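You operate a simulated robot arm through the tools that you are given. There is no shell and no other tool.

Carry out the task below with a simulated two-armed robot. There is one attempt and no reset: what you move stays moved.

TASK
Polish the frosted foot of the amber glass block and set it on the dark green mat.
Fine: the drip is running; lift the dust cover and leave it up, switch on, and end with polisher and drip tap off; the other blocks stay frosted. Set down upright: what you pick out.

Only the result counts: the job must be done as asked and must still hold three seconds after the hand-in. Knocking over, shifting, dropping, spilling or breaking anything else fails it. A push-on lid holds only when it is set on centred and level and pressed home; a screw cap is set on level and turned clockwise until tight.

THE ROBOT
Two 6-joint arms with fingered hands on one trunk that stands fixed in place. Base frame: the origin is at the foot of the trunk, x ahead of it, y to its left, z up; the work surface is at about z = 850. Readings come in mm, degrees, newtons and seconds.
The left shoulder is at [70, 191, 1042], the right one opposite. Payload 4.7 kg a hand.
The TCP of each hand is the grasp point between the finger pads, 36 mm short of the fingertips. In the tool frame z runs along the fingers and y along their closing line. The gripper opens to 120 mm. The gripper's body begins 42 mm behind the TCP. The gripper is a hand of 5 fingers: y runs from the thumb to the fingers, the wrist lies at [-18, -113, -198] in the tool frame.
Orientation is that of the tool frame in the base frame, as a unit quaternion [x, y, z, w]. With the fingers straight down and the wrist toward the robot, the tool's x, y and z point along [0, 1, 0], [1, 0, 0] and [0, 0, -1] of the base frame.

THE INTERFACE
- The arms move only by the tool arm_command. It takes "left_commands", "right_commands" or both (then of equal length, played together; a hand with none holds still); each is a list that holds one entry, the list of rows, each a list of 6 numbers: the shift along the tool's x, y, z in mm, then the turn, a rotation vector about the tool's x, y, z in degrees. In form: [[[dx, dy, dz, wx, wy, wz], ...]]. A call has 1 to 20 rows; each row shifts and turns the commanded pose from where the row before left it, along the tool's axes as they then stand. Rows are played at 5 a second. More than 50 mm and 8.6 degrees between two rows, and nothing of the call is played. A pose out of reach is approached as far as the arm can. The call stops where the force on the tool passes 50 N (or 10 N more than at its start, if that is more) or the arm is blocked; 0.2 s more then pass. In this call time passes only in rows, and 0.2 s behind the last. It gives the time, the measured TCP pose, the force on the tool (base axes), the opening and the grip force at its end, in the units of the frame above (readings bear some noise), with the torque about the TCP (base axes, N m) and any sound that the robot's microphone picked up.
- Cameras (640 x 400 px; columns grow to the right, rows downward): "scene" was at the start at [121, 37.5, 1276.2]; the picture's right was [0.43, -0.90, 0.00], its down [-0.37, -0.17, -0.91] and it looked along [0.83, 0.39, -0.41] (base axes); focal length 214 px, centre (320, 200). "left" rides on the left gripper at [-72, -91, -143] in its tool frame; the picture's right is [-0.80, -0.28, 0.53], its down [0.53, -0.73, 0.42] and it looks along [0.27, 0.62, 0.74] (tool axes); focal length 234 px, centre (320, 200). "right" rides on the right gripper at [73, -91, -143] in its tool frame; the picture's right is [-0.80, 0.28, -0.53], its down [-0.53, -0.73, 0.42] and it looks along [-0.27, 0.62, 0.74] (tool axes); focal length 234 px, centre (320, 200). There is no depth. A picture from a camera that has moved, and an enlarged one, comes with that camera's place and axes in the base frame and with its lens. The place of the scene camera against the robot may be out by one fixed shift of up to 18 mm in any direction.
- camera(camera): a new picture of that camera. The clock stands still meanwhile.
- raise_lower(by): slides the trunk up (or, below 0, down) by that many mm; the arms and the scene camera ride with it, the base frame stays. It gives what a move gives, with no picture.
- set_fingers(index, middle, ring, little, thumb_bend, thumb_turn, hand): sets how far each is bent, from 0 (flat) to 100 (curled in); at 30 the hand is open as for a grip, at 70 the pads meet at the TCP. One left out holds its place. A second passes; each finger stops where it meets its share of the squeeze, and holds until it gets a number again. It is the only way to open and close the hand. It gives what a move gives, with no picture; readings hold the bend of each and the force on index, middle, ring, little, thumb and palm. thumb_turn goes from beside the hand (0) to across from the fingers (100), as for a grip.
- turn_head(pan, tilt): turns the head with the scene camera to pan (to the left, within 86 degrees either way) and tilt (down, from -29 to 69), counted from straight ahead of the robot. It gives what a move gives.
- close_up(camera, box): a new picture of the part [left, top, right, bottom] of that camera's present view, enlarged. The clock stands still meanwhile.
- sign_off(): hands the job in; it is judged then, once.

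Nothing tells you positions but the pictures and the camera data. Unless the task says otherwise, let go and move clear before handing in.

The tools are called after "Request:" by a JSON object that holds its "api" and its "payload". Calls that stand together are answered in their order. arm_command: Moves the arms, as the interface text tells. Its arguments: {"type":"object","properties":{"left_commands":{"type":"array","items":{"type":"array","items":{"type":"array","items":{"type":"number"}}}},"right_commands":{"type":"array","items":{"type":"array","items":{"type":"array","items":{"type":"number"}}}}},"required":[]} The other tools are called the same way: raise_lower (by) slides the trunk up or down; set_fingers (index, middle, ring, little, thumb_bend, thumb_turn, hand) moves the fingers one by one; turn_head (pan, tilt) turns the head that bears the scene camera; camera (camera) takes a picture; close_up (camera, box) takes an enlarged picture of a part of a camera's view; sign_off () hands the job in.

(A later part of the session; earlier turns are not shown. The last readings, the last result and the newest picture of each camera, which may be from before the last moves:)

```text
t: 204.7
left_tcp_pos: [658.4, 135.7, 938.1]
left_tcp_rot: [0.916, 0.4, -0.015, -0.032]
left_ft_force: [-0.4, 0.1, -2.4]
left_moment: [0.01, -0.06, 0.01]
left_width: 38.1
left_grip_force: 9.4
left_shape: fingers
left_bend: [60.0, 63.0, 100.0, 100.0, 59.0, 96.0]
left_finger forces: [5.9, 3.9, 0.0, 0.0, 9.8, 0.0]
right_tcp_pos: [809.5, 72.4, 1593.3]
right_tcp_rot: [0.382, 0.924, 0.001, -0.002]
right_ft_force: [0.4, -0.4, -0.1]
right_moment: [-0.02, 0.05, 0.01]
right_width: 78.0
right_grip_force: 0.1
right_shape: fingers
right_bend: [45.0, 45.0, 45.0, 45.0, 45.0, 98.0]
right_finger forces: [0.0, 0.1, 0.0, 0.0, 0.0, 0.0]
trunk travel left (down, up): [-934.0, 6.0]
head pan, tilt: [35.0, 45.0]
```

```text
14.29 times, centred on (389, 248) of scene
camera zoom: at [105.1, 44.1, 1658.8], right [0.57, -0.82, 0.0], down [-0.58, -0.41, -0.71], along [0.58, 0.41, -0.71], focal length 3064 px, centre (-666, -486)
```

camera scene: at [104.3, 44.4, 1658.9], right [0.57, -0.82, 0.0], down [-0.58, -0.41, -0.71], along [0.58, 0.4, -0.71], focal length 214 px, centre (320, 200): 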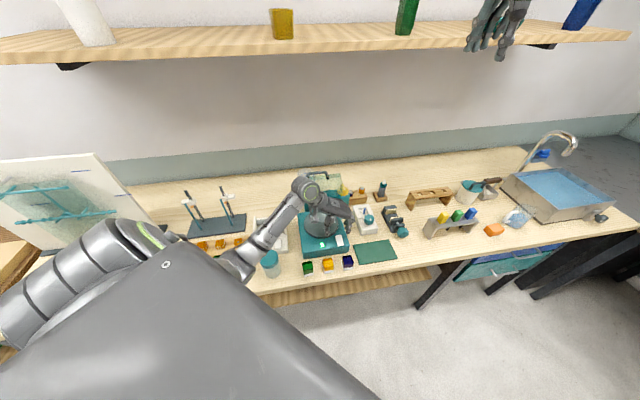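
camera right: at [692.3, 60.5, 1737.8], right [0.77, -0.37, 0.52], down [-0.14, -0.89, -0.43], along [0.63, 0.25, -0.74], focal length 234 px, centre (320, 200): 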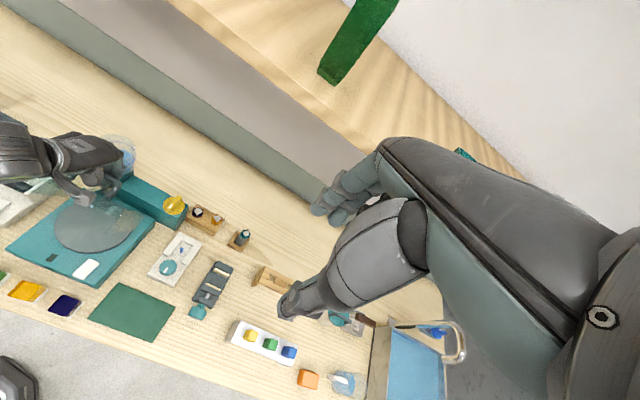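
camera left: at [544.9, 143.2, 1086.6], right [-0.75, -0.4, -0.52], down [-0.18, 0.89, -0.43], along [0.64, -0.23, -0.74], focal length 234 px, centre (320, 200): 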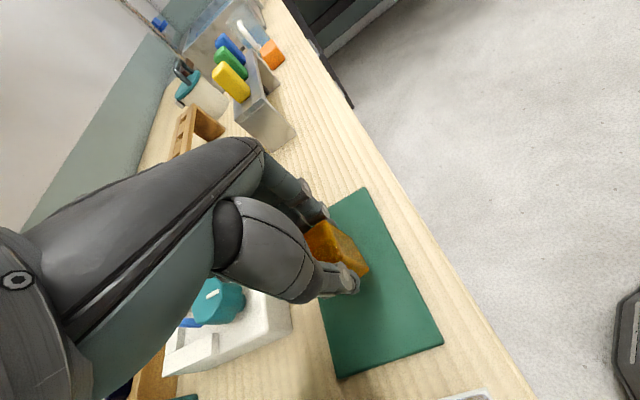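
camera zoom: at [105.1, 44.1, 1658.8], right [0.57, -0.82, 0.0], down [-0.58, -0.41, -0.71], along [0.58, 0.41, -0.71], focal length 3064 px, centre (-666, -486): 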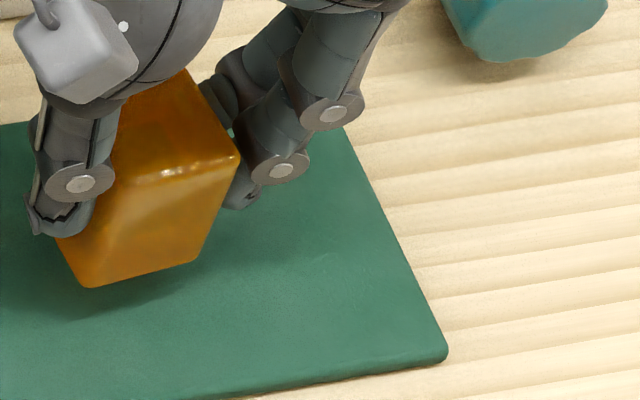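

Now it is level. Lowering onto the mat.

Request:
{"api": "arm_command", "payload": {"left_commands": [[[0, 0, 8, 0, 0, 0], [0, 0, 7, 0, 0, 0], [0, 0, 3, 0, 0, 0]]]}}

Request:
{"api": "arm_command", "payload": {"left_commands": [[[0, 0, 1.5, 0, 0, 0], [0, 0, 1.5, 0, 0, 0]]]}}

Request:
{"api": "close_up", "payload": {"camera": "scene", "box": [374, 234, 404, 262]}}

```text
t: 205.5
left_tcp_pos: [658.4, 135.8, 919.4]
left_tcp_rot: [0.916, 0.4, -0.014, -0.031]
left_ft_force: [0.3, -0.1, -2.7]
left_moment: [-0.02, -0.05, -0.01]
left_width: 38.2
left_grip_force: 9.6
left_shape: fingers
left_bend: [60.0, 63.0, 100.0, 100.0, 59.0, 96.0]
left_finger forces: [5.9, 4.1, 0.0, 0.1, 9.8, 0.0]
right_tcp_pos: [808.9, 74.0, 1593.8]
right_tcp_rot: [0.382, 0.924, 0.001, -0.001]
right_ft_force: [-0.2, 0.5, 0.1]
right_moment: [-0.01, -0.02, -0.03]
right_width: 78.3
right_grip_force: 0.1
right_shape: fingers
right_bend: [45.0, 45.0, 45.0, 45.0, 45.0, 98.0]
right_finger forces: [0.0, 0.0, 0.0, 0.0, 0.0, 0.1]
trunk travel left (down, up): [-934.0, 6.0]
head pan, tilt: [35.0, 45.0]
```

```text
t: 206.1
left_tcp_pos: [657.7, 136.4, 918.8]
left_tcp_rot: [0.916, 0.399, -0.013, -0.03]
left_ft_force: [0.5, 1.3, 3.9]
left_moment: [-0.02, -0.08, 0.0]
left_width: 38.4
left_grip_force: 10.2
left_shape: fingers
left_bend: [60.0, 63.0, 100.0, 100.0, 59.0, 96.0]
left_finger forces: [5.7, 4.3, 0.0, 0.0, 10.7, 0.0]
right_tcp_pos: [806.9, 72.6, 1595.0]
right_tcp_rot: [0.382, 0.924, 0.001, -0.002]
right_ft_force: [-0.3, 0.1, -0.6]
right_moment: [0.01, 0.0, -0.03]
right_width: 78.3
right_grip_force: 0.1
right_shape: fingers
right_bend: [45.0, 45.0, 45.0, 45.0, 45.0, 98.0]
right_finger forces: [0.1, 0.1, 0.1, 0.0, 0.1, 0.0]
trunk travel left (down, up): [-934.0, 6.0]
head pan, tilt: [35.0, 45.0]
```

```text
14.29 times, centred on (389, 248) of scene
camera zoom: at [103.5, 44.4, 1659.1], right [0.57, -0.82, 0.0], down [-0.58, -0.41, -0.71], along [0.58, 0.41, -0.71], focal length 3064 px, centre (-666, -486)
```

zoom: 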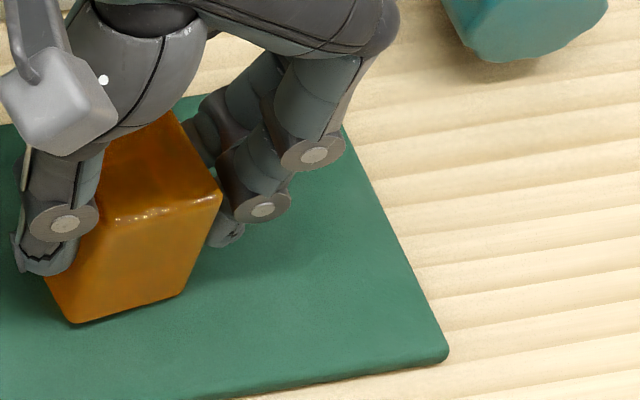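

The block rests on the mat. I'll release gently.

Request:
{"api": "set_fingers", "payload": {"hand": "left", "index": 57, "middle": 57, "thumb_bend": 56}}

Request:
{"api": "set_fingers", "payload": {"hand": "left", "index": 52, "middle": 52, "thumb_bend": 51}}

Request:
{"api": "close_up", "payload": {"camera": "scene", "box": [374, 234, 404, 262]}}

Request:
{"api": "close_up", "payload": {"camera": "left", "box": [260, 170, 420, 330]}}

```text
t: 207.1
left_tcp_pos: [658.6, 135.6, 916.5]
left_tcp_rot: [0.916, 0.4, -0.014, -0.031]
left_ft_force: [-0.2, -0.1, 0.2]
left_moment: [0.0, -0.02, -0.07]
left_width: 45.8
left_grip_force: 0.2
left_shape: fingers
left_bend: [56.0, 56.0, 100.0, 100.0, 55.0, 97.0]
left_finger forces: [0.1, 0.0, 0.0, 0.1, 0.6, 0.1]
right_tcp_pos: [808.6, 74.6, 1593.8]
right_tcp_rot: [0.382, 0.924, 0.001, -0.002]
right_ft_force: [-0.2, 1.5, -0.5]
right_moment: [0.02, -0.02, 0.04]
right_width: 78.3
right_grip_force: 0.1
right_shape: fingers
right_bend: [45.0, 45.0, 45.0, 45.0, 45.0, 98.0]
right_finger forces: [0.0, 0.0, 0.1, 0.0, 0.0, 0.1]
trunk travel left (down, up): [-934.0, 6.0]
head pan, tilt: [35.0, 45.0]
```

```text
t: 208.1
left_tcp_pos: [658.6, 135.8, 918.2]
left_tcp_rot: [0.916, 0.399, -0.014, -0.031]
left_ft_force: [0.5, 0.1, -0.1]
left_moment: [-0.01, 0.01, -0.03]
left_width: 57.9
left_grip_force: 0.1
left_shape: fingers
left_bend: [52.0, 52.0, 100.0, 100.0, 51.0, 97.0]
left_finger forces: [0.0, 0.1, 0.0, 0.0, 0.0, 0.0]
right_tcp_pos: [807.5, 74.1, 1594.1]
right_tcp_rot: [0.382, 0.924, 0.001, -0.001]
right_ft_force: [-0.1, 0.1, -0.1]
right_moment: [0.0, -0.02, 0.02]
right_width: 78.2
right_grip_force: 0.1
right_shape: fingers
right_bend: [45.0, 45.0, 45.0, 45.0, 45.0, 98.0]
right_finger forces: [0.1, 0.1, 0.0, 0.0, 0.0, 0.0]
trunk travel left (down, up): [-934.0, 6.0]
head pan, tilt: [35.0, 45.0]
```

```text
14.29 times, centred on (389, 248) of scene
camera zoom: at [104.5, 44.4, 1658.9], right [0.57, -0.82, 0.0], down [-0.58, -0.41, -0.71], along [0.58, 0.41, -0.71], focal length 3064 px, centre (-666, -486)
```

zoom: 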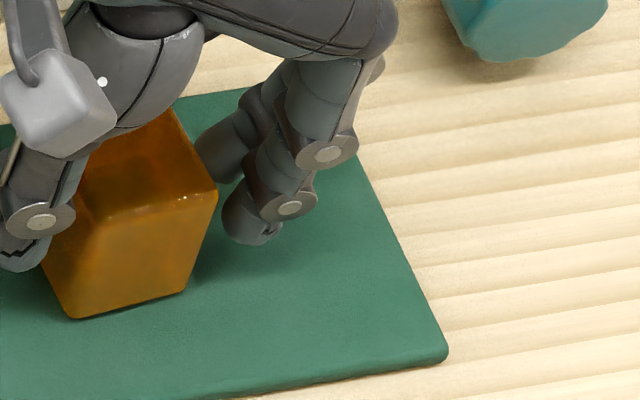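

```text
2.50 times, centred on (340, 250) of left
camera zoom: at [550.5, 137.2, 1067.0], right [-0.78, -0.38, -0.5], down [-0.2, 0.91, -0.37], along [0.6, -0.19, -0.78], focal length 585 px, centre (270, 75)
```

zoom: 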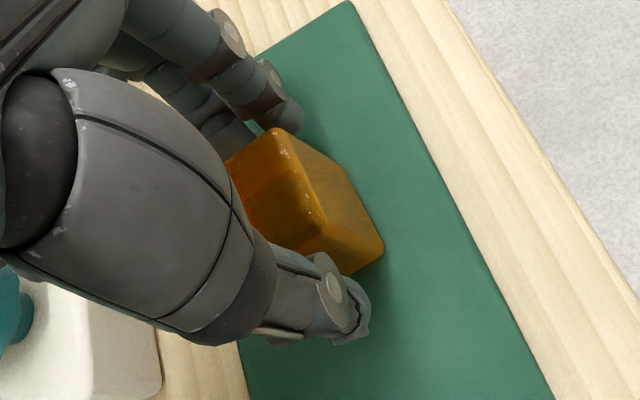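

The amber block stands upright on the mat, released. I'll lift the hand straight up and clear.

Request:
{"api": "arm_command", "payload": {"left_commands": [[[0, -0.7, -10, 0, 0, 0], [0, -1.4, -20, 0, 0, 0], [0, -1.7, -25, 0, 0, 0], [0, 0, -20, -4, 0, 0], [0, 0, -20, 0, 0, 0]]]}}

Request:
{"api": "close_up", "payload": {"camera": "scene", "box": [300, 190, 420, 290]}}

Request:
{"api": "camera", "payload": {"camera": "left"}}

```text
t: 209.3
left_tcp_pos: [657.8, 135.9, 1013.6]
left_tcp_rot: [0.917, 0.4, -0.001, 0.001]
left_ft_force: [-0.5, 0.3, 0.1]
left_moment: [-0.02, 0.04, 0.01]
left_width: 58.0
left_grip_force: 0.0
left_shape: fingers
left_bend: [52.0, 52.0, 100.0, 100.0, 51.0, 97.0]
left_finger forces: [0.0, 0.0, 0.0, 0.0, 0.1, 0.0]
right_tcp_pos: [807.0, 73.9, 1594.4]
right_tcp_rot: [0.381, 0.925, 0.002, -0.001]
right_ft_force: [0.3, 0.5, -0.6]
right_moment: [0.02, 0.03, -0.02]
right_width: 77.9
right_grip_force: 0.0
right_shape: fingers
right_bend: [45.0, 45.0, 45.0, 45.0, 45.0, 98.0]
right_finger forces: [0.1, 0.1, 0.1, 0.1, 0.1, 0.0]
trunk travel left (down, up): [-934.0, 6.0]
head pan, tilt: [35.0, 45.0]
```

```text
4.00 times, centred on (360, 240) of scene
camera zoom: at [104.3, 44.2, 1658.9], right [0.57, -0.82, 0.0], down [-0.58, -0.41, -0.71], along [0.58, 0.41, -0.71], focal length 858 px, centre (160, 40)
```

zoom: 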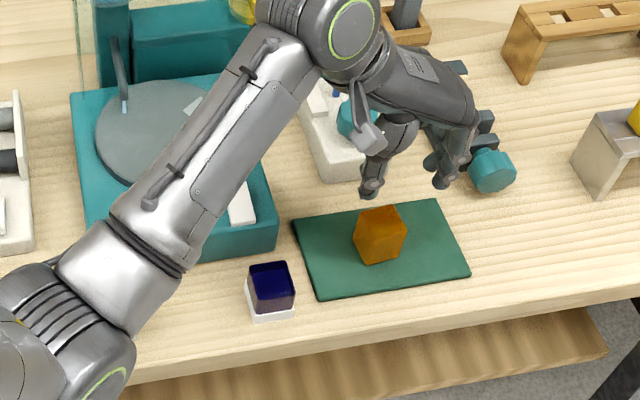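

```text
taken
camera left: at [543.0, 143.7, 1156.9], right [-0.75, -0.4, -0.52], down [-0.17, 0.89, -0.43], along [0.64, -0.23, -0.74], focal length 234 px, centre (320, 200)
```

left: 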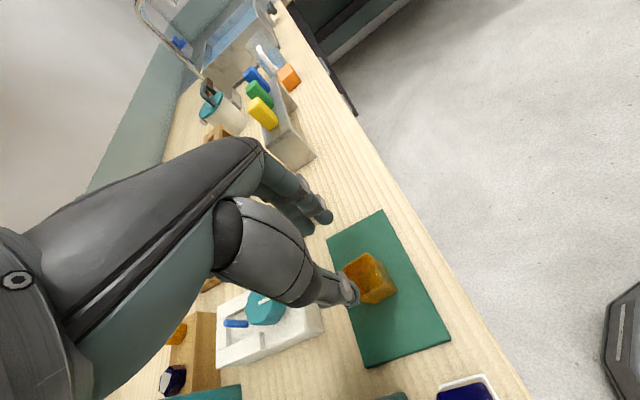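

The amber block stands clear-footed on the mat. Next, switching off: I'll curl the middle finger too and bring index and thumb tips over the far end of the rocker.

Request:
{"api": "set_fingers", "payload": {"hand": "left", "index": 70, "middle": 100, "thumb_bend": 70}}

Request:
{"api": "arm_command", "payload": {"left_commands": [[[15.5, -29, 0, 0, 0, 0], [15.5, -29, 0, 0, 0, 0], [15.5, -29, 0, 0, 0, 0], [15.5, -29, 0, 0, 0, 0], [15.5, -29, 0, 0, 0, 0], [0, 0, 20, 0, 0, 0]]]}}

Request:
{"api": "close_up", "payload": {"camera": "left", "box": [260, 150, 460, 350]}}

Request:
{"api": "close_up", "payload": {"camera": "scene", "box": [290, 190, 380, 280]}}

```text
t: 210.3
left_tcp_pos: [658.4, 135.7, 1012.6]
left_tcp_rot: [0.917, 0.399, -0.001, 0.0]
left_ft_force: [-0.1, 1.2, 0.9]
left_moment: [-0.03, 0.01, -0.01]
left_width: 4.5
left_grip_force: 0.0
left_shape: fingers
left_bend: [70.0, 100.0, 100.0, 100.0, 70.0, 97.0]
left_finger forces: [0.0, 0.0, 0.1, 0.0, 0.1, 0.0]
right_tcp_pos: [809.2, 74.0, 1593.1]
right_tcp_rot: [0.382, 0.924, 0.002, -0.001]
right_ft_force: [-0.4, 0.8, 0.1]
right_moment: [0.0, -0.01, 0.0]
right_width: 78.4
right_grip_force: 0.1
right_shape: fingers
right_bend: [45.0, 45.0, 45.0, 45.0, 45.0, 98.0]
right_finger forces: [0.1, 0.0, 0.1, 0.0, 0.0, 0.0]
trunk travel left (down, up): [-934.0, 6.0]
head pan, tilt: [35.0, 45.0]
```

```text
t: 211.7
left_tcp_pos: [604.8, 291.4, 991.9]
left_tcp_rot: [0.917, 0.399, 0.0, 0.0]
left_ft_force: [1.0, -0.3, -0.1]
left_moment: [0.01, 0.0, 0.0]
left_width: 4.6
left_grip_force: 0.0
left_shape: fingers
left_bend: [70.0, 100.0, 100.0, 100.0, 70.0, 97.0]
left_finger forces: [0.0, 0.0, 0.0, 0.1, 0.0, 0.0]
right_tcp_pos: [807.8, 73.6, 1594.2]
right_tcp_rot: [0.382, 0.924, 0.001, -0.001]
right_ft_force: [0.0, -0.5, -0.2]
right_moment: [0.0, 0.01, -0.03]
right_width: 78.1
right_grip_force: 0.0
right_shape: fingers
right_bend: [45.0, 45.0, 45.0, 45.0, 45.0, 98.0]
right_finger forces: [0.0, 0.1, 0.0, 0.0, 0.0, 0.0]
trunk travel left (down, up): [-934.0, 6.0]
head pan, tilt: [35.0, 45.0]
```

```text
2.00 times, centred on (360, 250) of left
camera zoom: at [490.1, 299.0, 1136.3], right [-0.75, -0.4, -0.52], down [-0.17, 0.89, -0.43], along [0.64, -0.23, -0.74], focal length 468 px, centre (240, 100)
```

zoom: 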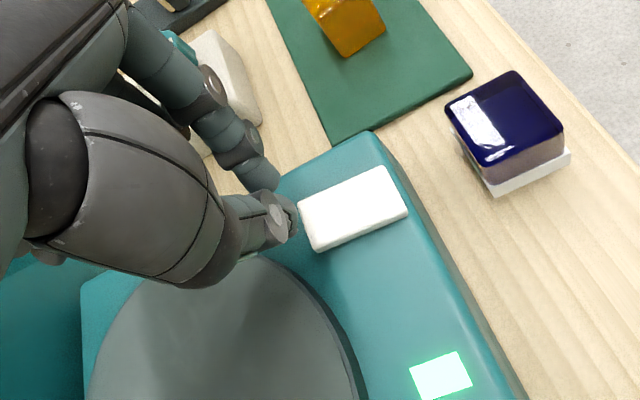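

```text
4.44 times, centred on (335, 235) of scene
camera zoom: at [104.8, 43.6, 1658.9], right [0.57, -0.82, 0.0], down [-0.58, -0.41, -0.71], along [0.58, 0.41, -0.71], focal length 953 px, centre (253, 44)
```

zoom: 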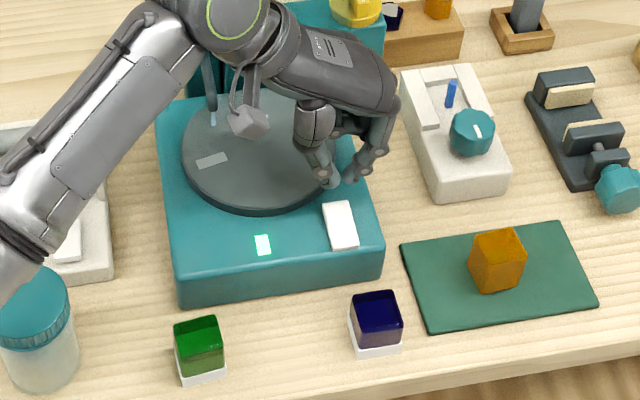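

The rocker lies between index and thumb tips, so I'll shift to bring the thumb tip over its far end, then press.

Request:
{"api": "arm_command", "payload": {"left_commands": [[[-4, 13.5, 0, 0, 0, 0], [0, 0, 10, 0, 0, 0], [0, 0, 10, 0, 0, 0]]]}}

Request:
{"api": "close_up", "payload": {"camera": "left", "box": [260, 150, 460, 350]}}

```text
t: 212.5
left_tcp_pos: [612.8, 278.9, 971.2]
left_tcp_rot: [0.917, 0.399, 0.0, 0.001]
left_ft_force: [-0.4, 0.1, -0.4]
left_moment: [-0.03, -0.03, 0.0]
left_width: 4.0
left_grip_force: 0.0
left_shape: fingers
left_bend: [70.0, 100.0, 100.0, 100.0, 70.0, 97.0]
left_finger forces: [0.0, 0.0, 0.1, 0.0, 0.1, 0.0]
right_tcp_pos: [806.6, 73.2, 1593.6]
right_tcp_rot: [0.382, 0.924, 0.001, -0.002]
right_ft_force: [0.4, -0.7, -0.7]
right_moment: [-0.01, 0.01, 0.0]
right_width: 78.3
right_grip_force: 0.0
right_shape: fingers
right_bend: [45.0, 45.0, 45.0, 45.0, 45.0, 98.0]
right_finger forces: [0.0, 0.1, 0.1, 0.0, 0.0, 0.0]
trunk travel left (down, up): [-934.0, 6.0]
head pan, tilt: [35.0, 45.0]
```

```text
2.00 times, centred on (360, 250) of left
camera zoom: at [497.4, 287.3, 1115.3], right [-0.75, -0.4, -0.52], down [-0.18, 0.89, -0.43], along [0.64, -0.23, -0.74], focal length 468 px, centre (240, 100)
```

zoom: 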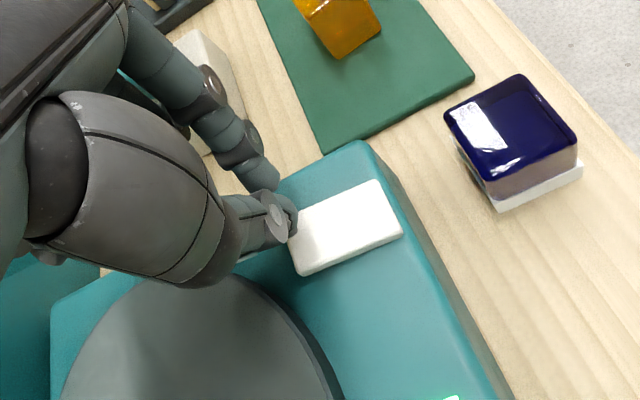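

A little more toward the rocker's middle, then press down in small steps.

Request:
{"api": "arm_command", "payload": {"left_commands": [[[-5, 1, 4, 0, 0, 0], [0, 0, 3, 0, 0, 0], [0, 0, 3, 0, 0, 0]]]}}

Request:
{"api": "arm_command", "payload": {"left_commands": [[[0, 0, 2, 0, 0, 0], [0, 0, 2, 0, 0, 0]]]}}

Request:
{"api": "close_up", "payload": {"camera": "left", "box": [260, 150, 460, 350]}}

```text
t: 213.3
left_tcp_pos: [609.8, 274.1, 960.9]
left_tcp_rot: [0.916, 0.4, -0.001, 0.001]
left_ft_force: [-0.1, 1.2, -0.1]
left_moment: [0.01, -0.01, -0.01]
left_width: 4.3
left_grip_force: 0.0
left_shape: fingers
left_bend: [70.0, 100.0, 100.0, 100.0, 70.0, 97.0]
left_finger forces: [0.0, 0.0, 0.0, 0.0, 0.0, 0.0]
right_tcp_pos: [807.3, 74.0, 1595.2]
right_tcp_rot: [0.382, 0.924, 0.002, -0.001]
right_ft_force: [0.1, 0.1, 0.8]
right_moment: [-0.01, 0.02, -0.04]
right_width: 78.2
right_grip_force: 0.1
right_shape: fingers
right_bend: [45.0, 45.0, 45.0, 45.0, 45.0, 98.0]
right_finger forces: [0.0, 0.0, 0.0, 0.0, 0.0, 0.0]
trunk travel left (down, up): [-934.0, 6.0]
head pan, tilt: [35.0, 45.0]
```

```text
t: 213.9
left_tcp_pos: [610.0, 273.6, 957.1]
left_tcp_rot: [0.917, 0.399, -0.001, 0.0]
left_ft_force: [-0.8, 0.0, 1.3]
left_moment: [0.0, 0.03, -0.03]
left_width: 4.3
left_grip_force: 0.4
left_shape: fingers
left_bend: [70.0, 100.0, 100.0, 100.0, 70.0, 98.0]
left_finger forces: [0.1, 0.0, 0.1, 0.1, 1.2, 0.0]
right_tcp_pos: [807.8, 73.4, 1593.0]
right_tcp_rot: [0.382, 0.924, 0.002, -0.001]
right_ft_force: [-0.7, -1.0, 0.4]
right_moment: [0.0, 0.01, -0.01]
right_width: 78.3
right_grip_force: 0.1
right_shape: fingers
right_bend: [45.0, 45.0, 45.0, 45.0, 45.0, 98.0]
right_finger forces: [0.1, 0.1, 0.0, 0.1, 0.0, 0.1]
trunk travel left (down, up): [-934.0, 6.0]
head pan, tilt: [35.0, 45.0]
```

```text
2.00 times, centred on (360, 250) of left
camera zoom: at [494.9, 282.6, 1101.6], right [-0.75, -0.4, -0.52], down [-0.17, 0.89, -0.43], along [0.64, -0.23, -0.74], focal length 468 px, centre (240, 100)
```

zoom: 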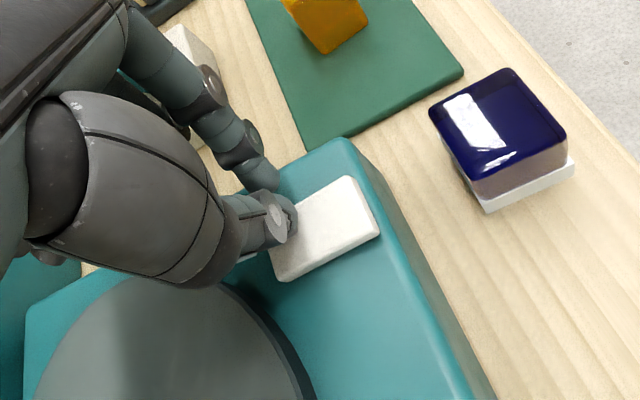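

The thumb touches the rocker. Pressing a bit more.

Request:
{"api": "arm_command", "payload": {"left_commands": [[[0, 0, 1.5, 0, 0, 0], [0, 0, 1.5, 0, 0, 0]]]}}

Request:
{"api": "camera", "payload": {"camera": "left"}}

Request:
{"api": "close_up", "payload": {"camera": "scene", "box": [290, 190, 380, 280]}}

```text
t: 214.5
left_tcp_pos: [610.6, 274.2, 957.0]
left_tcp_rot: [0.917, 0.399, 0.002, 0.002]
left_ft_force: [-0.8, 2.9, 17.6]
left_moment: [0.15, 0.38, -0.06]
left_width: 3.7
left_grip_force: 9.3
left_shape: fingers
left_bend: [70.0, 100.0, 100.0, 100.0, 70.0, 98.0]
left_finger forces: [0.0, 0.1, 0.0, 0.0, 17.3, 0.0]
right_tcp_pos: [804.6, 73.3, 1596.5]
right_tcp_rot: [0.382, 0.924, 0.002, 0.0]
right_ft_force: [-0.1, 0.6, -0.3]
right_moment: [-0.01, 0.0, 0.0]
right_width: 78.1
right_grip_force: 0.1
right_shape: fingers
right_bend: [45.0, 45.0, 45.0, 45.0, 45.0, 98.0]
right_finger forces: [0.0, 0.0, 0.0, 0.1, 0.0, 0.1]
trunk travel left (down, up): [-934.0, 6.0]
head pan, tilt: [35.0, 45.0]
```

```text
taken
camera left: at [493.8, 282.5, 1100.8], right [-0.75, -0.4, -0.53], down [-0.17, 0.89, -0.43], along [0.64, -0.23, -0.73], focal length 234 px, centre (320, 200)
```

left: 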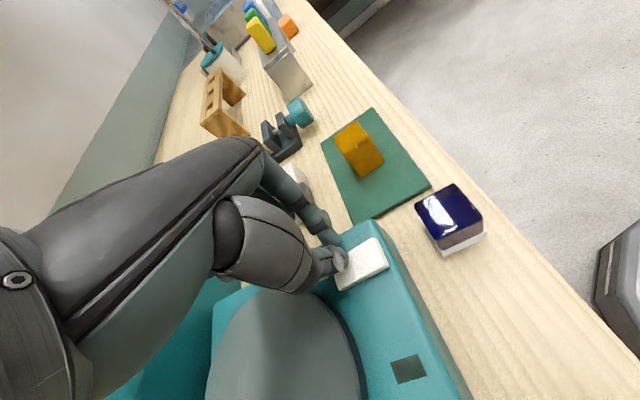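

```text
4.44 times, centred on (335, 235) of scene
camera zoom: at [101.6, 44.0, 1659.4], right [0.57, -0.82, 0.0], down [-0.58, -0.41, -0.71], along [0.58, 0.41, -0.71], focal length 953 px, centre (253, 44)
```

zoom: 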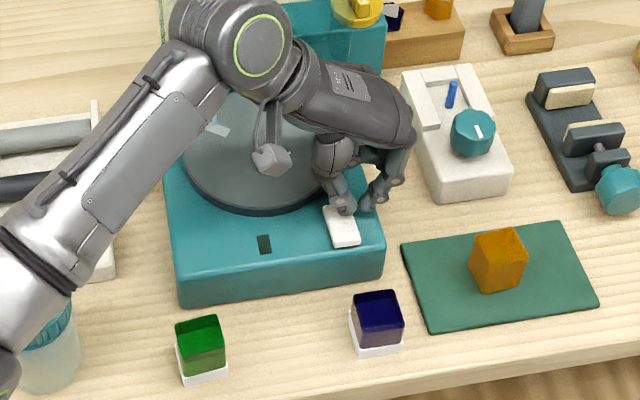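

The lamp is dark: the polisher is off. I'll lift away and look closely at the yellow tap.

Request:
{"api": "arm_command", "payload": {"left_commands": [[[0, 0, -8, 0, 0, 0], [0, 0, -20, 0, 0, 0], [0, 0, -25, 0, 0, 0], [-10, 35, -10, 0, 0, 0], [-10, 35, -10, 0, 0, 0]]]}}

Request:
{"api": "turn_head", "payload": {"pan": 32, "tilt": 38}}

Request:
{"api": "close_up", "payload": {"camera": "scene", "box": [280, 150, 400, 270]}}

Request:
{"api": "close_up", "payload": {"camera": "right", "box": [80, 160, 180, 240]}}

```text
t: 215.7
left_tcp_pos: [648.6, 211.9, 1028.9]
left_tcp_rot: [0.916, 0.401, -0.002, 0.0]
left_ft_force: [-0.2, -0.7, 0.1]
left_moment: [0.02, 0.01, -0.03]
left_width: 4.0
left_grip_force: 0.1
left_shape: fingers
left_bend: [70.0, 100.0, 100.0, 100.0, 70.0, 98.0]
left_finger forces: [0.0, 0.0, 0.0, 0.0, 0.1, 0.0]
right_tcp_pos: [810.0, 71.1, 1593.0]
right_tcp_rot: [0.381, 0.924, 0.002, -0.002]
right_ft_force: [-0.7, -0.3, -0.4]
right_moment: [0.01, -0.01, 0.03]
right_width: 78.1
right_grip_force: 0.0
right_shape: fingers
right_bend: [45.0, 45.0, 45.0, 45.0, 45.0, 98.0]
right_finger forces: [0.0, 0.0, 0.0, 0.1, 0.1, 0.0]
trunk travel left (down, up): [-934.0, 6.0]
head pan, tilt: [35.0, 45.0]
```

```text
t: 216.4
left_tcp_pos: [647.3, 213.1, 1029.2]
left_tcp_rot: [0.917, 0.4, -0.001, 0.0]
left_ft_force: [0.9, -0.6, 0.1]
left_moment: [0.0, 0.02, -0.02]
left_width: 3.8
left_grip_force: 0.0
left_shape: fingers
left_bend: [70.0, 100.0, 100.0, 100.0, 70.0, 98.0]
left_finger forces: [0.0, 0.0, 0.1, 0.0, 0.0, 0.0]
right_tcp_pos: [807.1, 72.3, 1593.5]
right_tcp_rot: [0.382, 0.924, 0.001, -0.001]
right_ft_force: [-0.3, 0.3, 0.9]
right_moment: [0.03, -0.02, 0.0]
right_width: 78.4
right_grip_force: 0.1
right_shape: fingers
right_bend: [45.0, 45.0, 45.0, 45.0, 45.0, 98.0]
right_finger forces: [0.0, 0.1, 0.1, 0.1, 0.0, 0.0]
trunk travel left (down, up): [-934.0, 6.0]
head pan, tilt: [32.0, 38.0]
```

```text
3.33 times, centred on (340, 210) of scene
camera zoom: at [111.4, 42.6, 1669.1], right [0.53, -0.85, 0.0], down [-0.52, -0.33, -0.79], along [0.67, 0.42, -0.62], focal length 715 px, centre (253, 167)
```

zoom: 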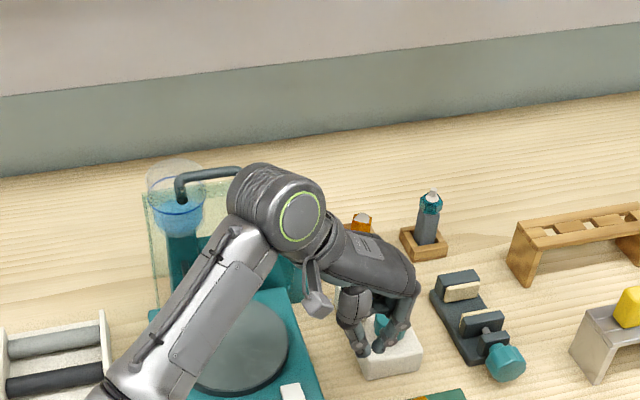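

```text
5.00 times, centred on (130, 200) of right
camera zoom: at [692.7, 59.3, 1737.6], right [0.77, -0.37, 0.52], down [-0.14, -0.89, -0.43], along [0.63, 0.25, -0.74], focal length 1171 px, centre (1270, 200)
```

zoom: 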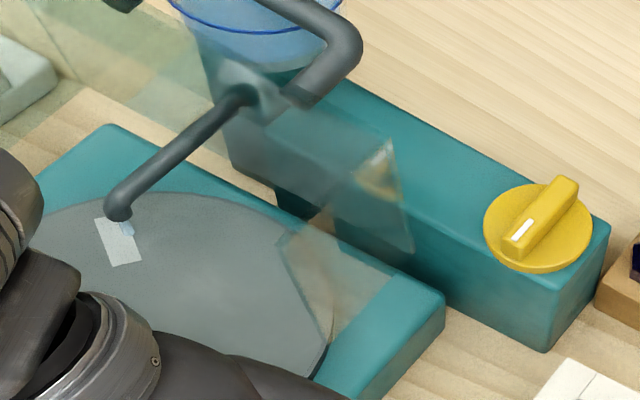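

The right wrist camera shows the tap well: its bar is centred at about u 290, v 837, top z 990, mark toward me. I'll make a pointing index, rise, and move over behind the raised cover to the tap's right side.

Request:
{"api": "set_fingers", "payload": {"hand": "left", "index": 66, "thumb_bend": 100}}

Request:
{"api": "arm_command", "payload": {"left_commands": [[[0, 0, -30, 0, 0, 0], [0, 0, -30, 0, 0, 0], [25, 5, 0, 0, 0, 0], [30, 3, 0, 0, 0, 0], [30, 2, 0, 0, 0, 0]]]}}

Request:
{"api": "camera", "payload": {"camera": "left"}}

Request:
{"api": "close_up", "payload": {"camera": "right", "box": [20, 110, 220, 290]}}

```text
t: 217.4
left_tcp_pos: [648.1, 213.6, 1028.0]
left_tcp_rot: [0.917, 0.4, 0.0, 0.001]
left_ft_force: [0.0, -0.1, -0.1]
left_moment: [-0.03, -0.01, -0.02]
left_width: 11.1
left_grip_force: 0.0
left_shape: fingers
left_bend: [54.0, 100.0, 100.0, 100.0, 88.0, 97.0]
left_finger forces: [0.0, 0.0, 0.0, 0.0, 0.1, 0.0]
right_tcp_pos: [808.4, 72.8, 1593.9]
right_tcp_rot: [0.382, 0.924, 0.002, -0.002]
right_ft_force: [-0.2, 1.2, -0.2]
right_moment: [-0.01, 0.02, -0.02]
right_width: 78.3
right_grip_force: 0.1
right_shape: fingers
right_bend: [45.0, 45.0, 45.0, 45.0, 45.0, 98.0]
right_finger forces: [0.1, 0.0, 0.0, 0.1, 0.0, 0.0]
trunk travel left (down, up): [-934.0, 6.0]
head pan, tilt: [32.0, 38.0]
```

```text
t: 218.6
left_tcp_pos: [714.4, 270.0, 1087.6]
left_tcp_rot: [0.917, 0.4, -0.001, 0.0]
left_ft_force: [0.0, 0.6, -0.5]
left_moment: [0.0, -0.01, 0.04]
left_width: 11.5
left_grip_force: 0.1
left_shape: fingers
left_bend: [54.0, 100.0, 100.0, 100.0, 88.0, 97.0]
left_finger forces: [0.1, 0.0, 0.1, 0.1, 0.0, 0.0]
right_tcp_pos: [809.4, 74.9, 1593.8]
right_tcp_rot: [0.382, 0.924, 0.001, -0.002]
right_ft_force: [0.8, 0.3, 0.4]
right_moment: [-0.02, -0.01, 0.0]
right_width: 78.2
right_grip_force: 0.1
right_shape: fingers
right_bend: [45.0, 45.0, 45.0, 45.0, 45.0, 98.0]
right_finger forces: [0.1, 0.0, 0.0, 0.0, 0.0, 0.1]
trunk travel left (down, up): [-934.0, 6.0]
head pan, tilt: [32.0, 38.0]
```

```text
taken
camera left: at [598.7, 277.6, 1231.4], right [-0.75, -0.4, -0.52], down [-0.18, 0.89, -0.43], along [0.64, -0.23, -0.74], focal length 234 px, centre (320, 200)
```

left: 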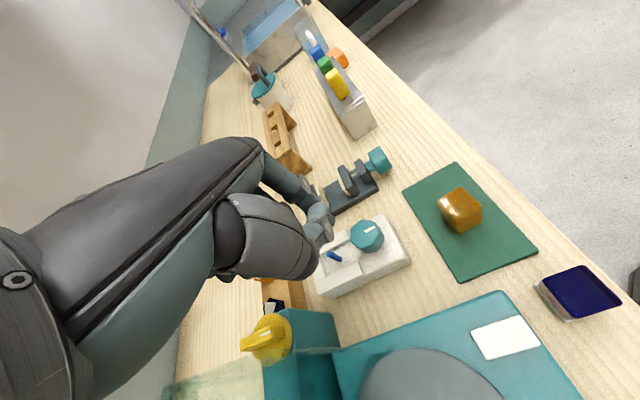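

```text
2.22 times, centred on (120, 200) of right
camera zoom: at [692.8, 61.1, 1737.4], right [0.77, -0.37, 0.52], down [-0.14, -0.89, -0.43], along [0.63, 0.25, -0.74], focal length 520 px, centre (764, 200)
```

zoom: 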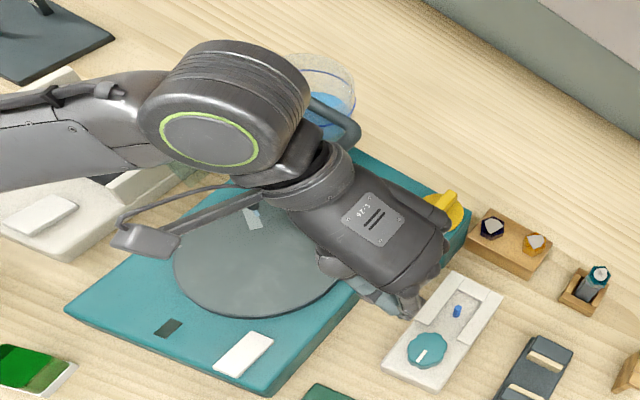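

The curled thumb interferes with the index. I'll put the thumb beside the hand instead and recheck.

Request:
{"api": "set_fingers", "payload": {"hand": "left", "thumb_bend": 40}}

Request:
{"api": "set_fingers", "payload": {"hand": "left", "index": 68, "thumb_turn": 0, "thumb_bend": 20}}

Request:
{"api": "camera", "payload": {"camera": "left"}}

Request:
{"api": "close_up", "payload": {"camera": "right", "box": [60, 130, 220, 290]}}

Request:
{"api": "close_up", "payload": {"camera": "scene", "box": [290, 150, 400, 260]}}

```text
t: 219.6
left_tcp_pos: [712.8, 268.1, 1088.1]
left_tcp_rot: [0.917, 0.4, 0.0, 0.001]
left_ft_force: [0.6, -0.7, -0.3]
left_moment: [0.01, 0.03, 0.03]
left_width: 54.0
left_grip_force: 0.1
left_shape: fingers
left_bend: [66.0, 100.0, 100.0, 100.0, 40.0, 97.0]
left_finger forces: [0.0, 0.0, 0.1, 0.0, 0.0, 0.0]
right_tcp_pos: [806.4, 74.6, 1593.8]
right_tcp_rot: [0.382, 0.924, 0.001, -0.001]
right_ft_force: [0.5, 0.2, 0.2]
right_moment: [-0.02, -0.02, 0.0]
right_width: 78.2
right_grip_force: 0.1
right_shape: fingers
right_bend: [45.0, 45.0, 45.0, 45.0, 45.0, 98.0]
right_finger forces: [0.0, 0.1, 0.0, 0.0, 0.0, 0.0]
trunk travel left (down, up): [-934.0, 6.0]
head pan, tilt: [32.0, 38.0]
```

```text
t: 220.6
left_tcp_pos: [714.2, 268.2, 1087.4]
left_tcp_rot: [0.917, 0.399, 0.0, 0.001]
left_ft_force: [-0.5, 0.2, 0.6]
left_moment: [-0.01, -0.02, -0.01]
left_width: 153.7
left_grip_force: 0.1
left_shape: fingers
left_bend: [68.0, 100.0, 100.0, 100.0, 20.0, 0.0]
left_finger forces: [0.0, 0.1, 0.0, 0.0, 0.1, 0.0]
right_tcp_pos: [808.5, 74.3, 1593.6]
right_tcp_rot: [0.382, 0.924, 0.001, -0.002]
right_ft_force: [-0.5, 0.1, 0.4]
right_moment: [0.0, 0.0, 0.0]
right_width: 78.2
right_grip_force: 0.1
right_shape: fingers
right_bend: [45.0, 45.0, 45.0, 45.0, 45.0, 98.0]
right_finger forces: [0.1, 0.1, 0.0, 0.0, 0.0, 0.0]
trunk travel left (down, up): [-934.0, 6.0]
head pan, tilt: [32.0, 38.0]
```

```text
taken
camera left: at [598.1, 276.7, 1231.8], right [-0.75, -0.4, -0.52], down [-0.17, 0.89, -0.43], along [0.64, -0.23, -0.74], focal length 234 px, centre (320, 200)
```

left: 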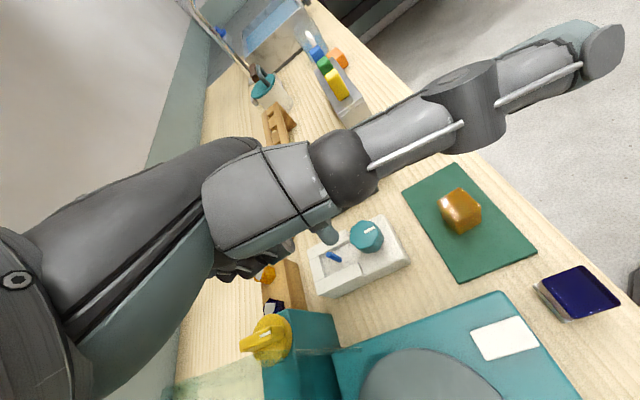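

```text
2.50 times, centred on (140, 210) of right
camera zoom: at [692.3, 60.4, 1737.7], right [0.77, -0.37, 0.52], down [-0.14, -0.89, -0.43], along [0.63, 0.25, -0.74], focal length 585 px, centre (770, 175)
```

zoom: 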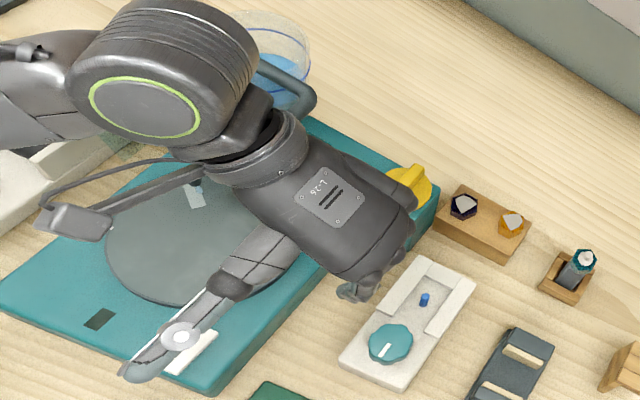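

```text
3.64 times, centred on (345, 205) of scene
camera zoom: at [111.1, 43.6, 1669.1], right [0.53, -0.85, 0.0], down [-0.52, -0.33, -0.79], along [0.67, 0.42, -0.62], focal length 780 px, centre (229, 182)
```

zoom: 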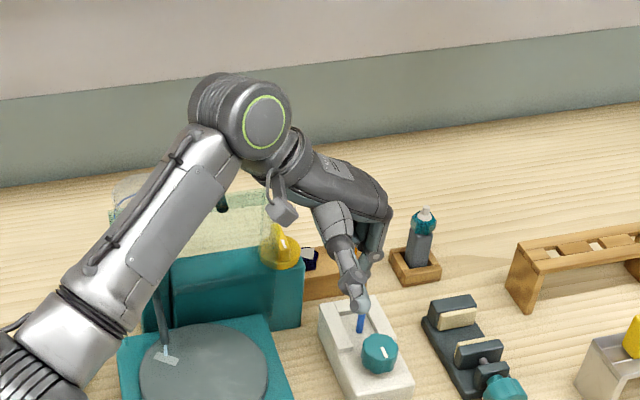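

The sideways thumb is too long near the cover. Better: use only the thumb (opposed, straight down) as a pusher with the fingers curled, and turn the hand to 0°, which has more reach and clears the raised cover.

Request:
{"api": "set_fingers", "payload": {"hand": "left", "thumb_turn": 100, "thumb_bend": 30}}

Request:
{"api": "set_fingers", "payload": {"hand": "left", "index": 100, "thumb_bend": 66}}

Request:
{"api": "arm_command", "payload": {"left_commands": [[[0, 0, 0, 0, 0, -7.2], [0, 0, 0, 0, 0, -7.2], [0, 0, 0, 0, 0, -7.2], [0, 0, 0, 0, 0, -7.2], [0, 0, 0, 0, 0, -7.2], [0, 0, 0, 0, 0, -7.2]]]}}

Request:
{"api": "camera", "payload": {"camera": "left"}}

Request:
{"api": "close_up", "payload": {"camera": "scene", "box": [290, 150, 400, 260]}}

```text
t: 221.6
left_tcp_pos: [713.3, 268.5, 1087.8]
left_tcp_rot: [0.917, 0.4, -0.001, 0.001]
left_ft_force: [-1.1, -0.4, 0.5]
left_moment: [-0.02, 0.01, 0.01]
left_width: 66.2
left_grip_force: 0.0
left_shape: fingers
left_bend: [68.0, 100.0, 100.0, 100.0, 30.0, 97.0]
left_finger forces: [0.1, 0.0, 0.0, 0.1, 0.0, 0.0]
right_tcp_pos: [807.8, 73.6, 1593.8]
right_tcp_rot: [0.382, 0.924, 0.002, -0.001]
right_ft_force: [0.1, 0.4, -0.2]
right_moment: [-0.04, -0.01, -0.01]
right_width: 78.3
right_grip_force: 0.0
right_shape: fingers
right_bend: [45.0, 45.0, 45.0, 45.0, 45.0, 98.0]
right_finger forces: [0.0, 0.1, 0.1, 0.0, 0.0, 0.0]
trunk travel left (down, up): [-934.0, 6.0]
head pan, tilt: [32.0, 38.0]
```

```text
t: 222.6
left_tcp_pos: [713.3, 268.3, 1087.8]
left_tcp_rot: [0.917, 0.4, -0.001, 0.001]
left_ft_force: [0.5, -0.3, 0.8]
left_moment: [0.0, -0.05, 0.02]
left_width: 59.8
left_grip_force: 0.1
left_shape: fingers
left_bend: [100.0, 100.0, 100.0, 100.0, 66.0, 100.0]
left_finger forces: [0.1, 0.1, 0.1, 0.0, 0.0, 0.1]
right_tcp_pos: [807.4, 72.1, 1593.4]
right_tcp_rot: [0.381, 0.924, 0.001, -0.002]
right_ft_force: [0.0, 0.9, -0.7]
right_moment: [-0.01, 0.01, -0.03]
right_width: 78.2
right_grip_force: 0.1
right_shape: fingers
right_bend: [45.0, 45.0, 45.0, 45.0, 45.0, 98.0]
right_finger forces: [0.0, 0.0, 0.0, 0.1, 0.0, 0.1]
trunk travel left (down, up): [-934.0, 6.0]
head pan, tilt: [32.0, 38.0]
```

```text
t: 224.0
left_tcp_pos: [711.8, 267.7, 1087.4]
left_tcp_rot: [0.705, 0.71, -0.001, 0.001]
left_ft_force: [-0.1, 0.4, -0.3]
left_moment: [0.02, 0.0, 0.01]
left_width: 59.7
left_grip_force: 0.0
left_shape: fingers
left_bend: [100.0, 100.0, 100.0, 100.0, 66.0, 100.0]
left_finger forces: [0.1, 0.0, 0.0, 0.0, 0.1, 0.0]
right_tcp_pos: [807.6, 73.8, 1594.1]
right_tcp_rot: [0.382, 0.924, 0.001, -0.001]
right_ft_force: [-0.9, -0.7, -0.2]
right_moment: [0.02, -0.03, 0.0]
right_width: 78.3
right_grip_force: 0.1
right_shape: fingers
right_bend: [45.0, 45.0, 45.0, 45.0, 45.0, 98.0]
right_finger forces: [0.0, 0.0, 0.0, 0.0, 0.0, 0.0]
trunk travel left (down, up): [-934.0, 6.0]
head pan, tilt: [32.0, 38.0]
```

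```text
taken
camera left: at [623.4, 193.6, 1231.7], right [-0.27, -0.81, -0.52], down [-0.74, 0.53, -0.42], along [0.62, 0.27, -0.74], focal length 234 px, centre (320, 200)
```

left: 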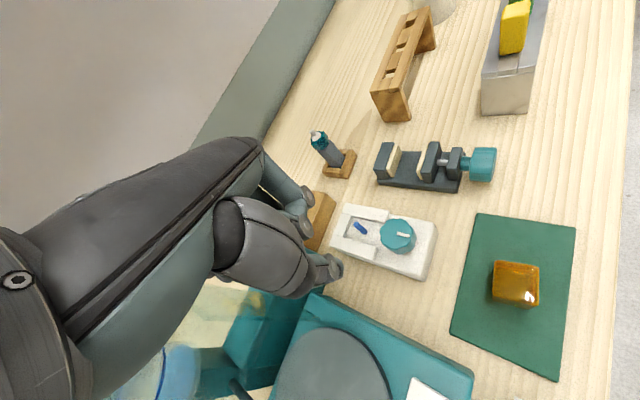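

```text
3.64 times, centred on (345, 205) of scene
camera zoom: at [111.1, 42.8, 1669.2], right [0.53, -0.85, 0.0], down [-0.52, -0.33, -0.79], along [0.67, 0.42, -0.62], focal length 780 px, centre (229, 182)
```

zoom: 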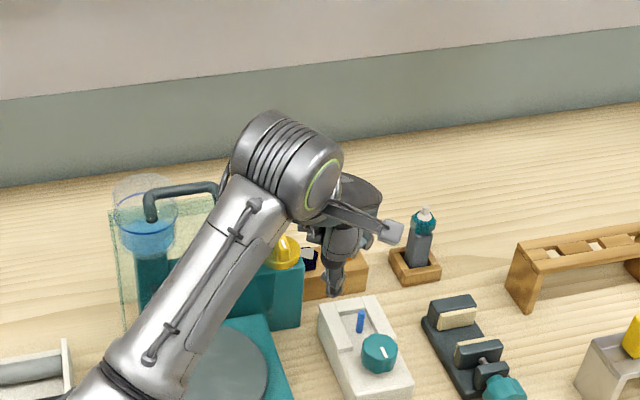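

I'll zoom in to know exactly where the thumb tip is relative to the hand.

Request:
{"api": "close_up", "payload": {"camera": "left", "box": [240, 180, 380, 320]}}

Request:
{"api": "close_up", "payload": {"camera": "right", "box": [60, 130, 220, 290]}}

```text
2.86 times, centred on (310, 250) of left
camera zoom: at [623.4, 193.6, 1231.7], right [-0.27, -0.81, -0.52], down [-0.74, 0.53, -0.42], along [0.62, 0.27, -0.74], focal length 669 px, centre (349, 57)
```

zoom: 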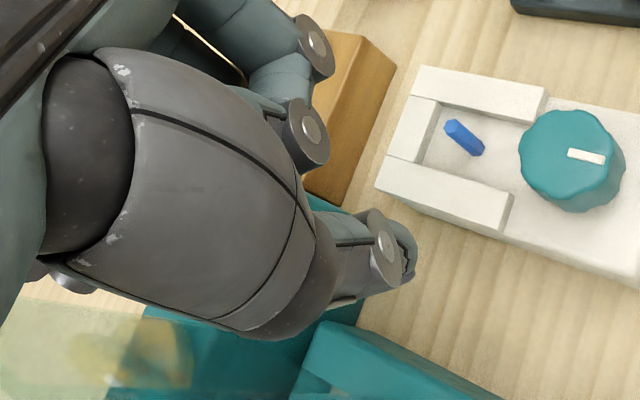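

```text
2.50 times, centred on (140, 210) of right
camera zoom: at [692.4, 59.7, 1737.7], right [0.77, -0.37, 0.52], down [-0.14, -0.89, -0.43], along [0.63, 0.25, -0.74], focal length 585 px, centre (770, 175)
```

zoom: 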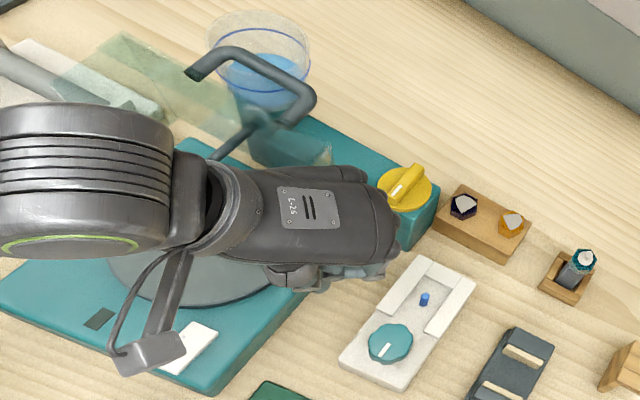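

The thumb tip sits about 15 mm left and 13 mm short of the tool point. I'll move over, staying high, to just left of the tap's rear end.

Request:
{"api": "arm_command", "payload": {"left_commands": [[[26.5, 26.5, 0, 0, 0, 0], [26.5, 26.5, 0, 0, 0, 0], [26.5, 26.5, 0, 0, 0, 0], [26.5, 26.5, 0, 0, 0, 0], [20.5, -1.4, 0, 0, 0, 0], [20.5, -1.4, 0, 0, 0, 0]]]}}

Request:
{"api": "close_up", "payload": {"camera": "right", "box": [60, 130, 220, 290]}}

Request:
{"api": "camera", "payload": {"camera": "left"}}

Request:
{"api": "close_up", "payload": {"camera": "scene", "box": [290, 130, 400, 250]}}

```text
t: 225.4
left_tcp_pos: [814.5, 416.8, 1086.6]
left_tcp_rot: [0.705, 0.71, -0.001, 0.001]
left_ft_force: [-0.3, -0.8, -0.6]
left_moment: [-0.02, -0.04, 0.01]
left_width: 59.8
left_grip_force: 0.1
left_shape: fingers
left_bend: [100.0, 100.0, 100.0, 100.0, 66.0, 100.0]
left_finger forces: [0.1, 0.0, 0.0, 0.0, 0.1, 0.0]
right_tcp_pos: [807.2, 73.5, 1593.2]
right_tcp_rot: [0.382, 0.924, 0.001, 0.0]
right_ft_force: [-0.2, 0.1, 0.6]
right_moment: [0.01, 0.01, 0.0]
right_width: 78.3
right_grip_force: 0.0
right_shape: fingers
right_bend: [45.0, 45.0, 45.0, 45.0, 45.0, 98.0]
right_finger forces: [0.0, 0.0, 0.1, 0.1, 0.1, 0.0]
trunk travel left (down, up): [-934.0, 6.0]
head pan, tilt: [32.0, 38.0]
```

```text
2.50 times, centred on (140, 210) of right
camera zoom: at [691.2, 61.5, 1738.2], right [0.77, -0.37, 0.52], down [-0.14, -0.89, -0.43], along [0.63, 0.25, -0.74], focal length 585 px, centre (770, 175)
```

zoom: 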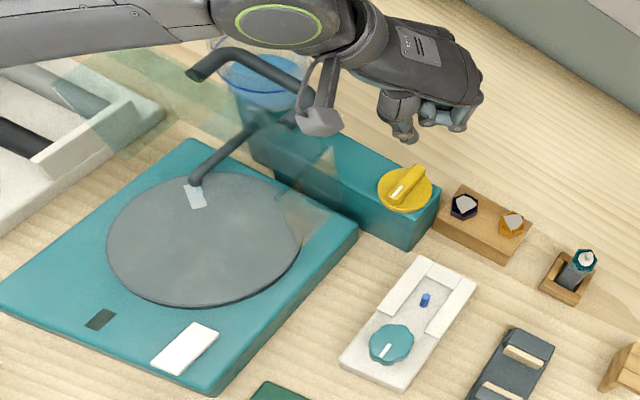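

```text
taken
camera left: at [724.8, 343.2, 1231.5], right [-0.27, -0.81, -0.52], down [-0.74, 0.53, -0.43], along [0.62, 0.27, -0.74], focal length 234 px, centre (320, 200)
```

left: 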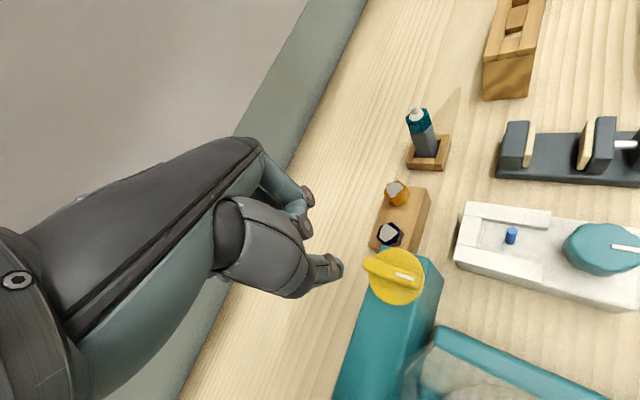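

```text
3.33 times, centred on (345, 190) of scene
camera zoom: at [110.0, 44.6, 1669.2], right [0.53, -0.85, 0.0], down [-0.52, -0.33, -0.79], along [0.67, 0.42, -0.62], focal length 715 px, centre (237, 233)
```

zoom: 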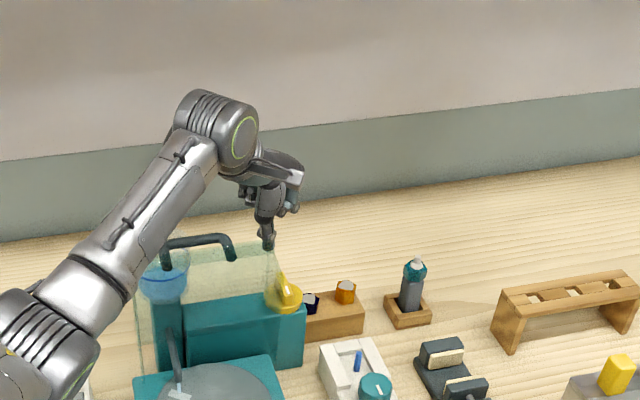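

The thumb tip is lined up just left of the tap bar's rear end. Descending to tap height.

Request:
{"api": "arm_command", "payload": {"left_commands": [[[0, 0, 24, 0, 0, 0], [0, 0, 24, 0, 0, 0], [0, 0, 14, 0, 0, 0], [0, 0, 10, 0, 0, 0]]]}}

Request:
{"api": "close_up", "payload": {"camera": "left", "box": [260, 180, 460, 360]}}

Request:
{"api": "close_up", "payload": {"camera": "right", "box": [90, 130, 210, 250]}}

```text
t: 226.4
left_tcp_pos: [813.6, 412.9, 1022.5]
left_tcp_rot: [0.705, 0.709, 0.003, 0.003]
left_ft_force: [-0.2, 1.1, 19.0]
left_moment: [-0.02, 0.22, -0.01]
left_width: 57.6
left_grip_force: 9.4
left_shape: fingers
left_bend: [100.0, 100.0, 100.0, 100.0, 70.0, 100.0]
left_finger forces: [0.0, 0.0, 0.0, 0.0, 18.7, 0.0]
right_tcp_pos: [801.3, 70.4, 1597.4]
right_tcp_rot: [0.382, 0.924, 0.003, -0.001]
right_ft_force: [-0.7, 0.5, -0.2]
right_moment: [-0.01, -0.06, -0.04]
right_width: 78.0
right_grip_force: 0.0
right_shape: fingers
right_bend: [45.0, 45.0, 45.0, 45.0, 45.0, 98.0]
right_finger forces: [0.0, 0.0, 0.1, 0.0, 0.0, 0.0]
trunk travel left (down, up): [-934.0, 6.0]
head pan, tilt: [32.0, 38.0]
```

```text
2.22 times, centred on (360, 270) of left
camera zoom: at [722.6, 339.3, 1165.2], right [-0.27, -0.8, -0.53], down [-0.73, 0.53, -0.43], along [0.63, 0.27, -0.73], focal length 520 px, centre (231, 44)
```

zoom: 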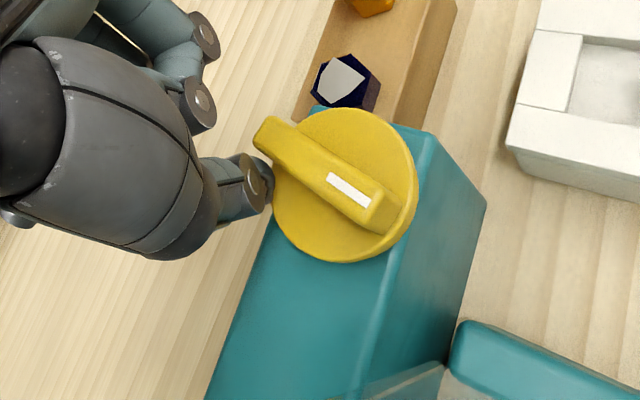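

```text
3.33 times, centred on (150, 190) of right
camera zoom: at [687.0, 57.6, 1740.6], right [0.77, -0.37, 0.53], down [-0.14, -0.89, -0.43], along [0.63, 0.26, -0.73], focal length 781 px, centre (887, 233)
```

zoom: 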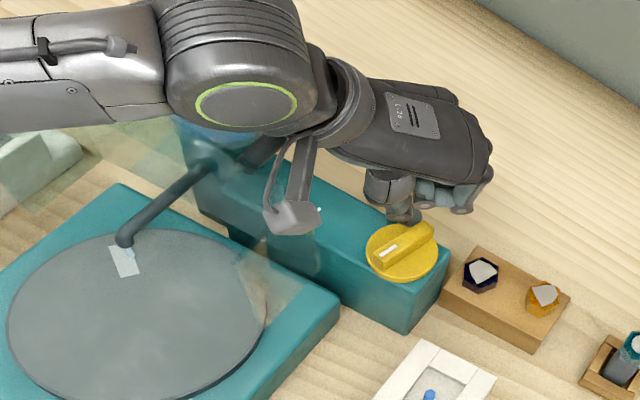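

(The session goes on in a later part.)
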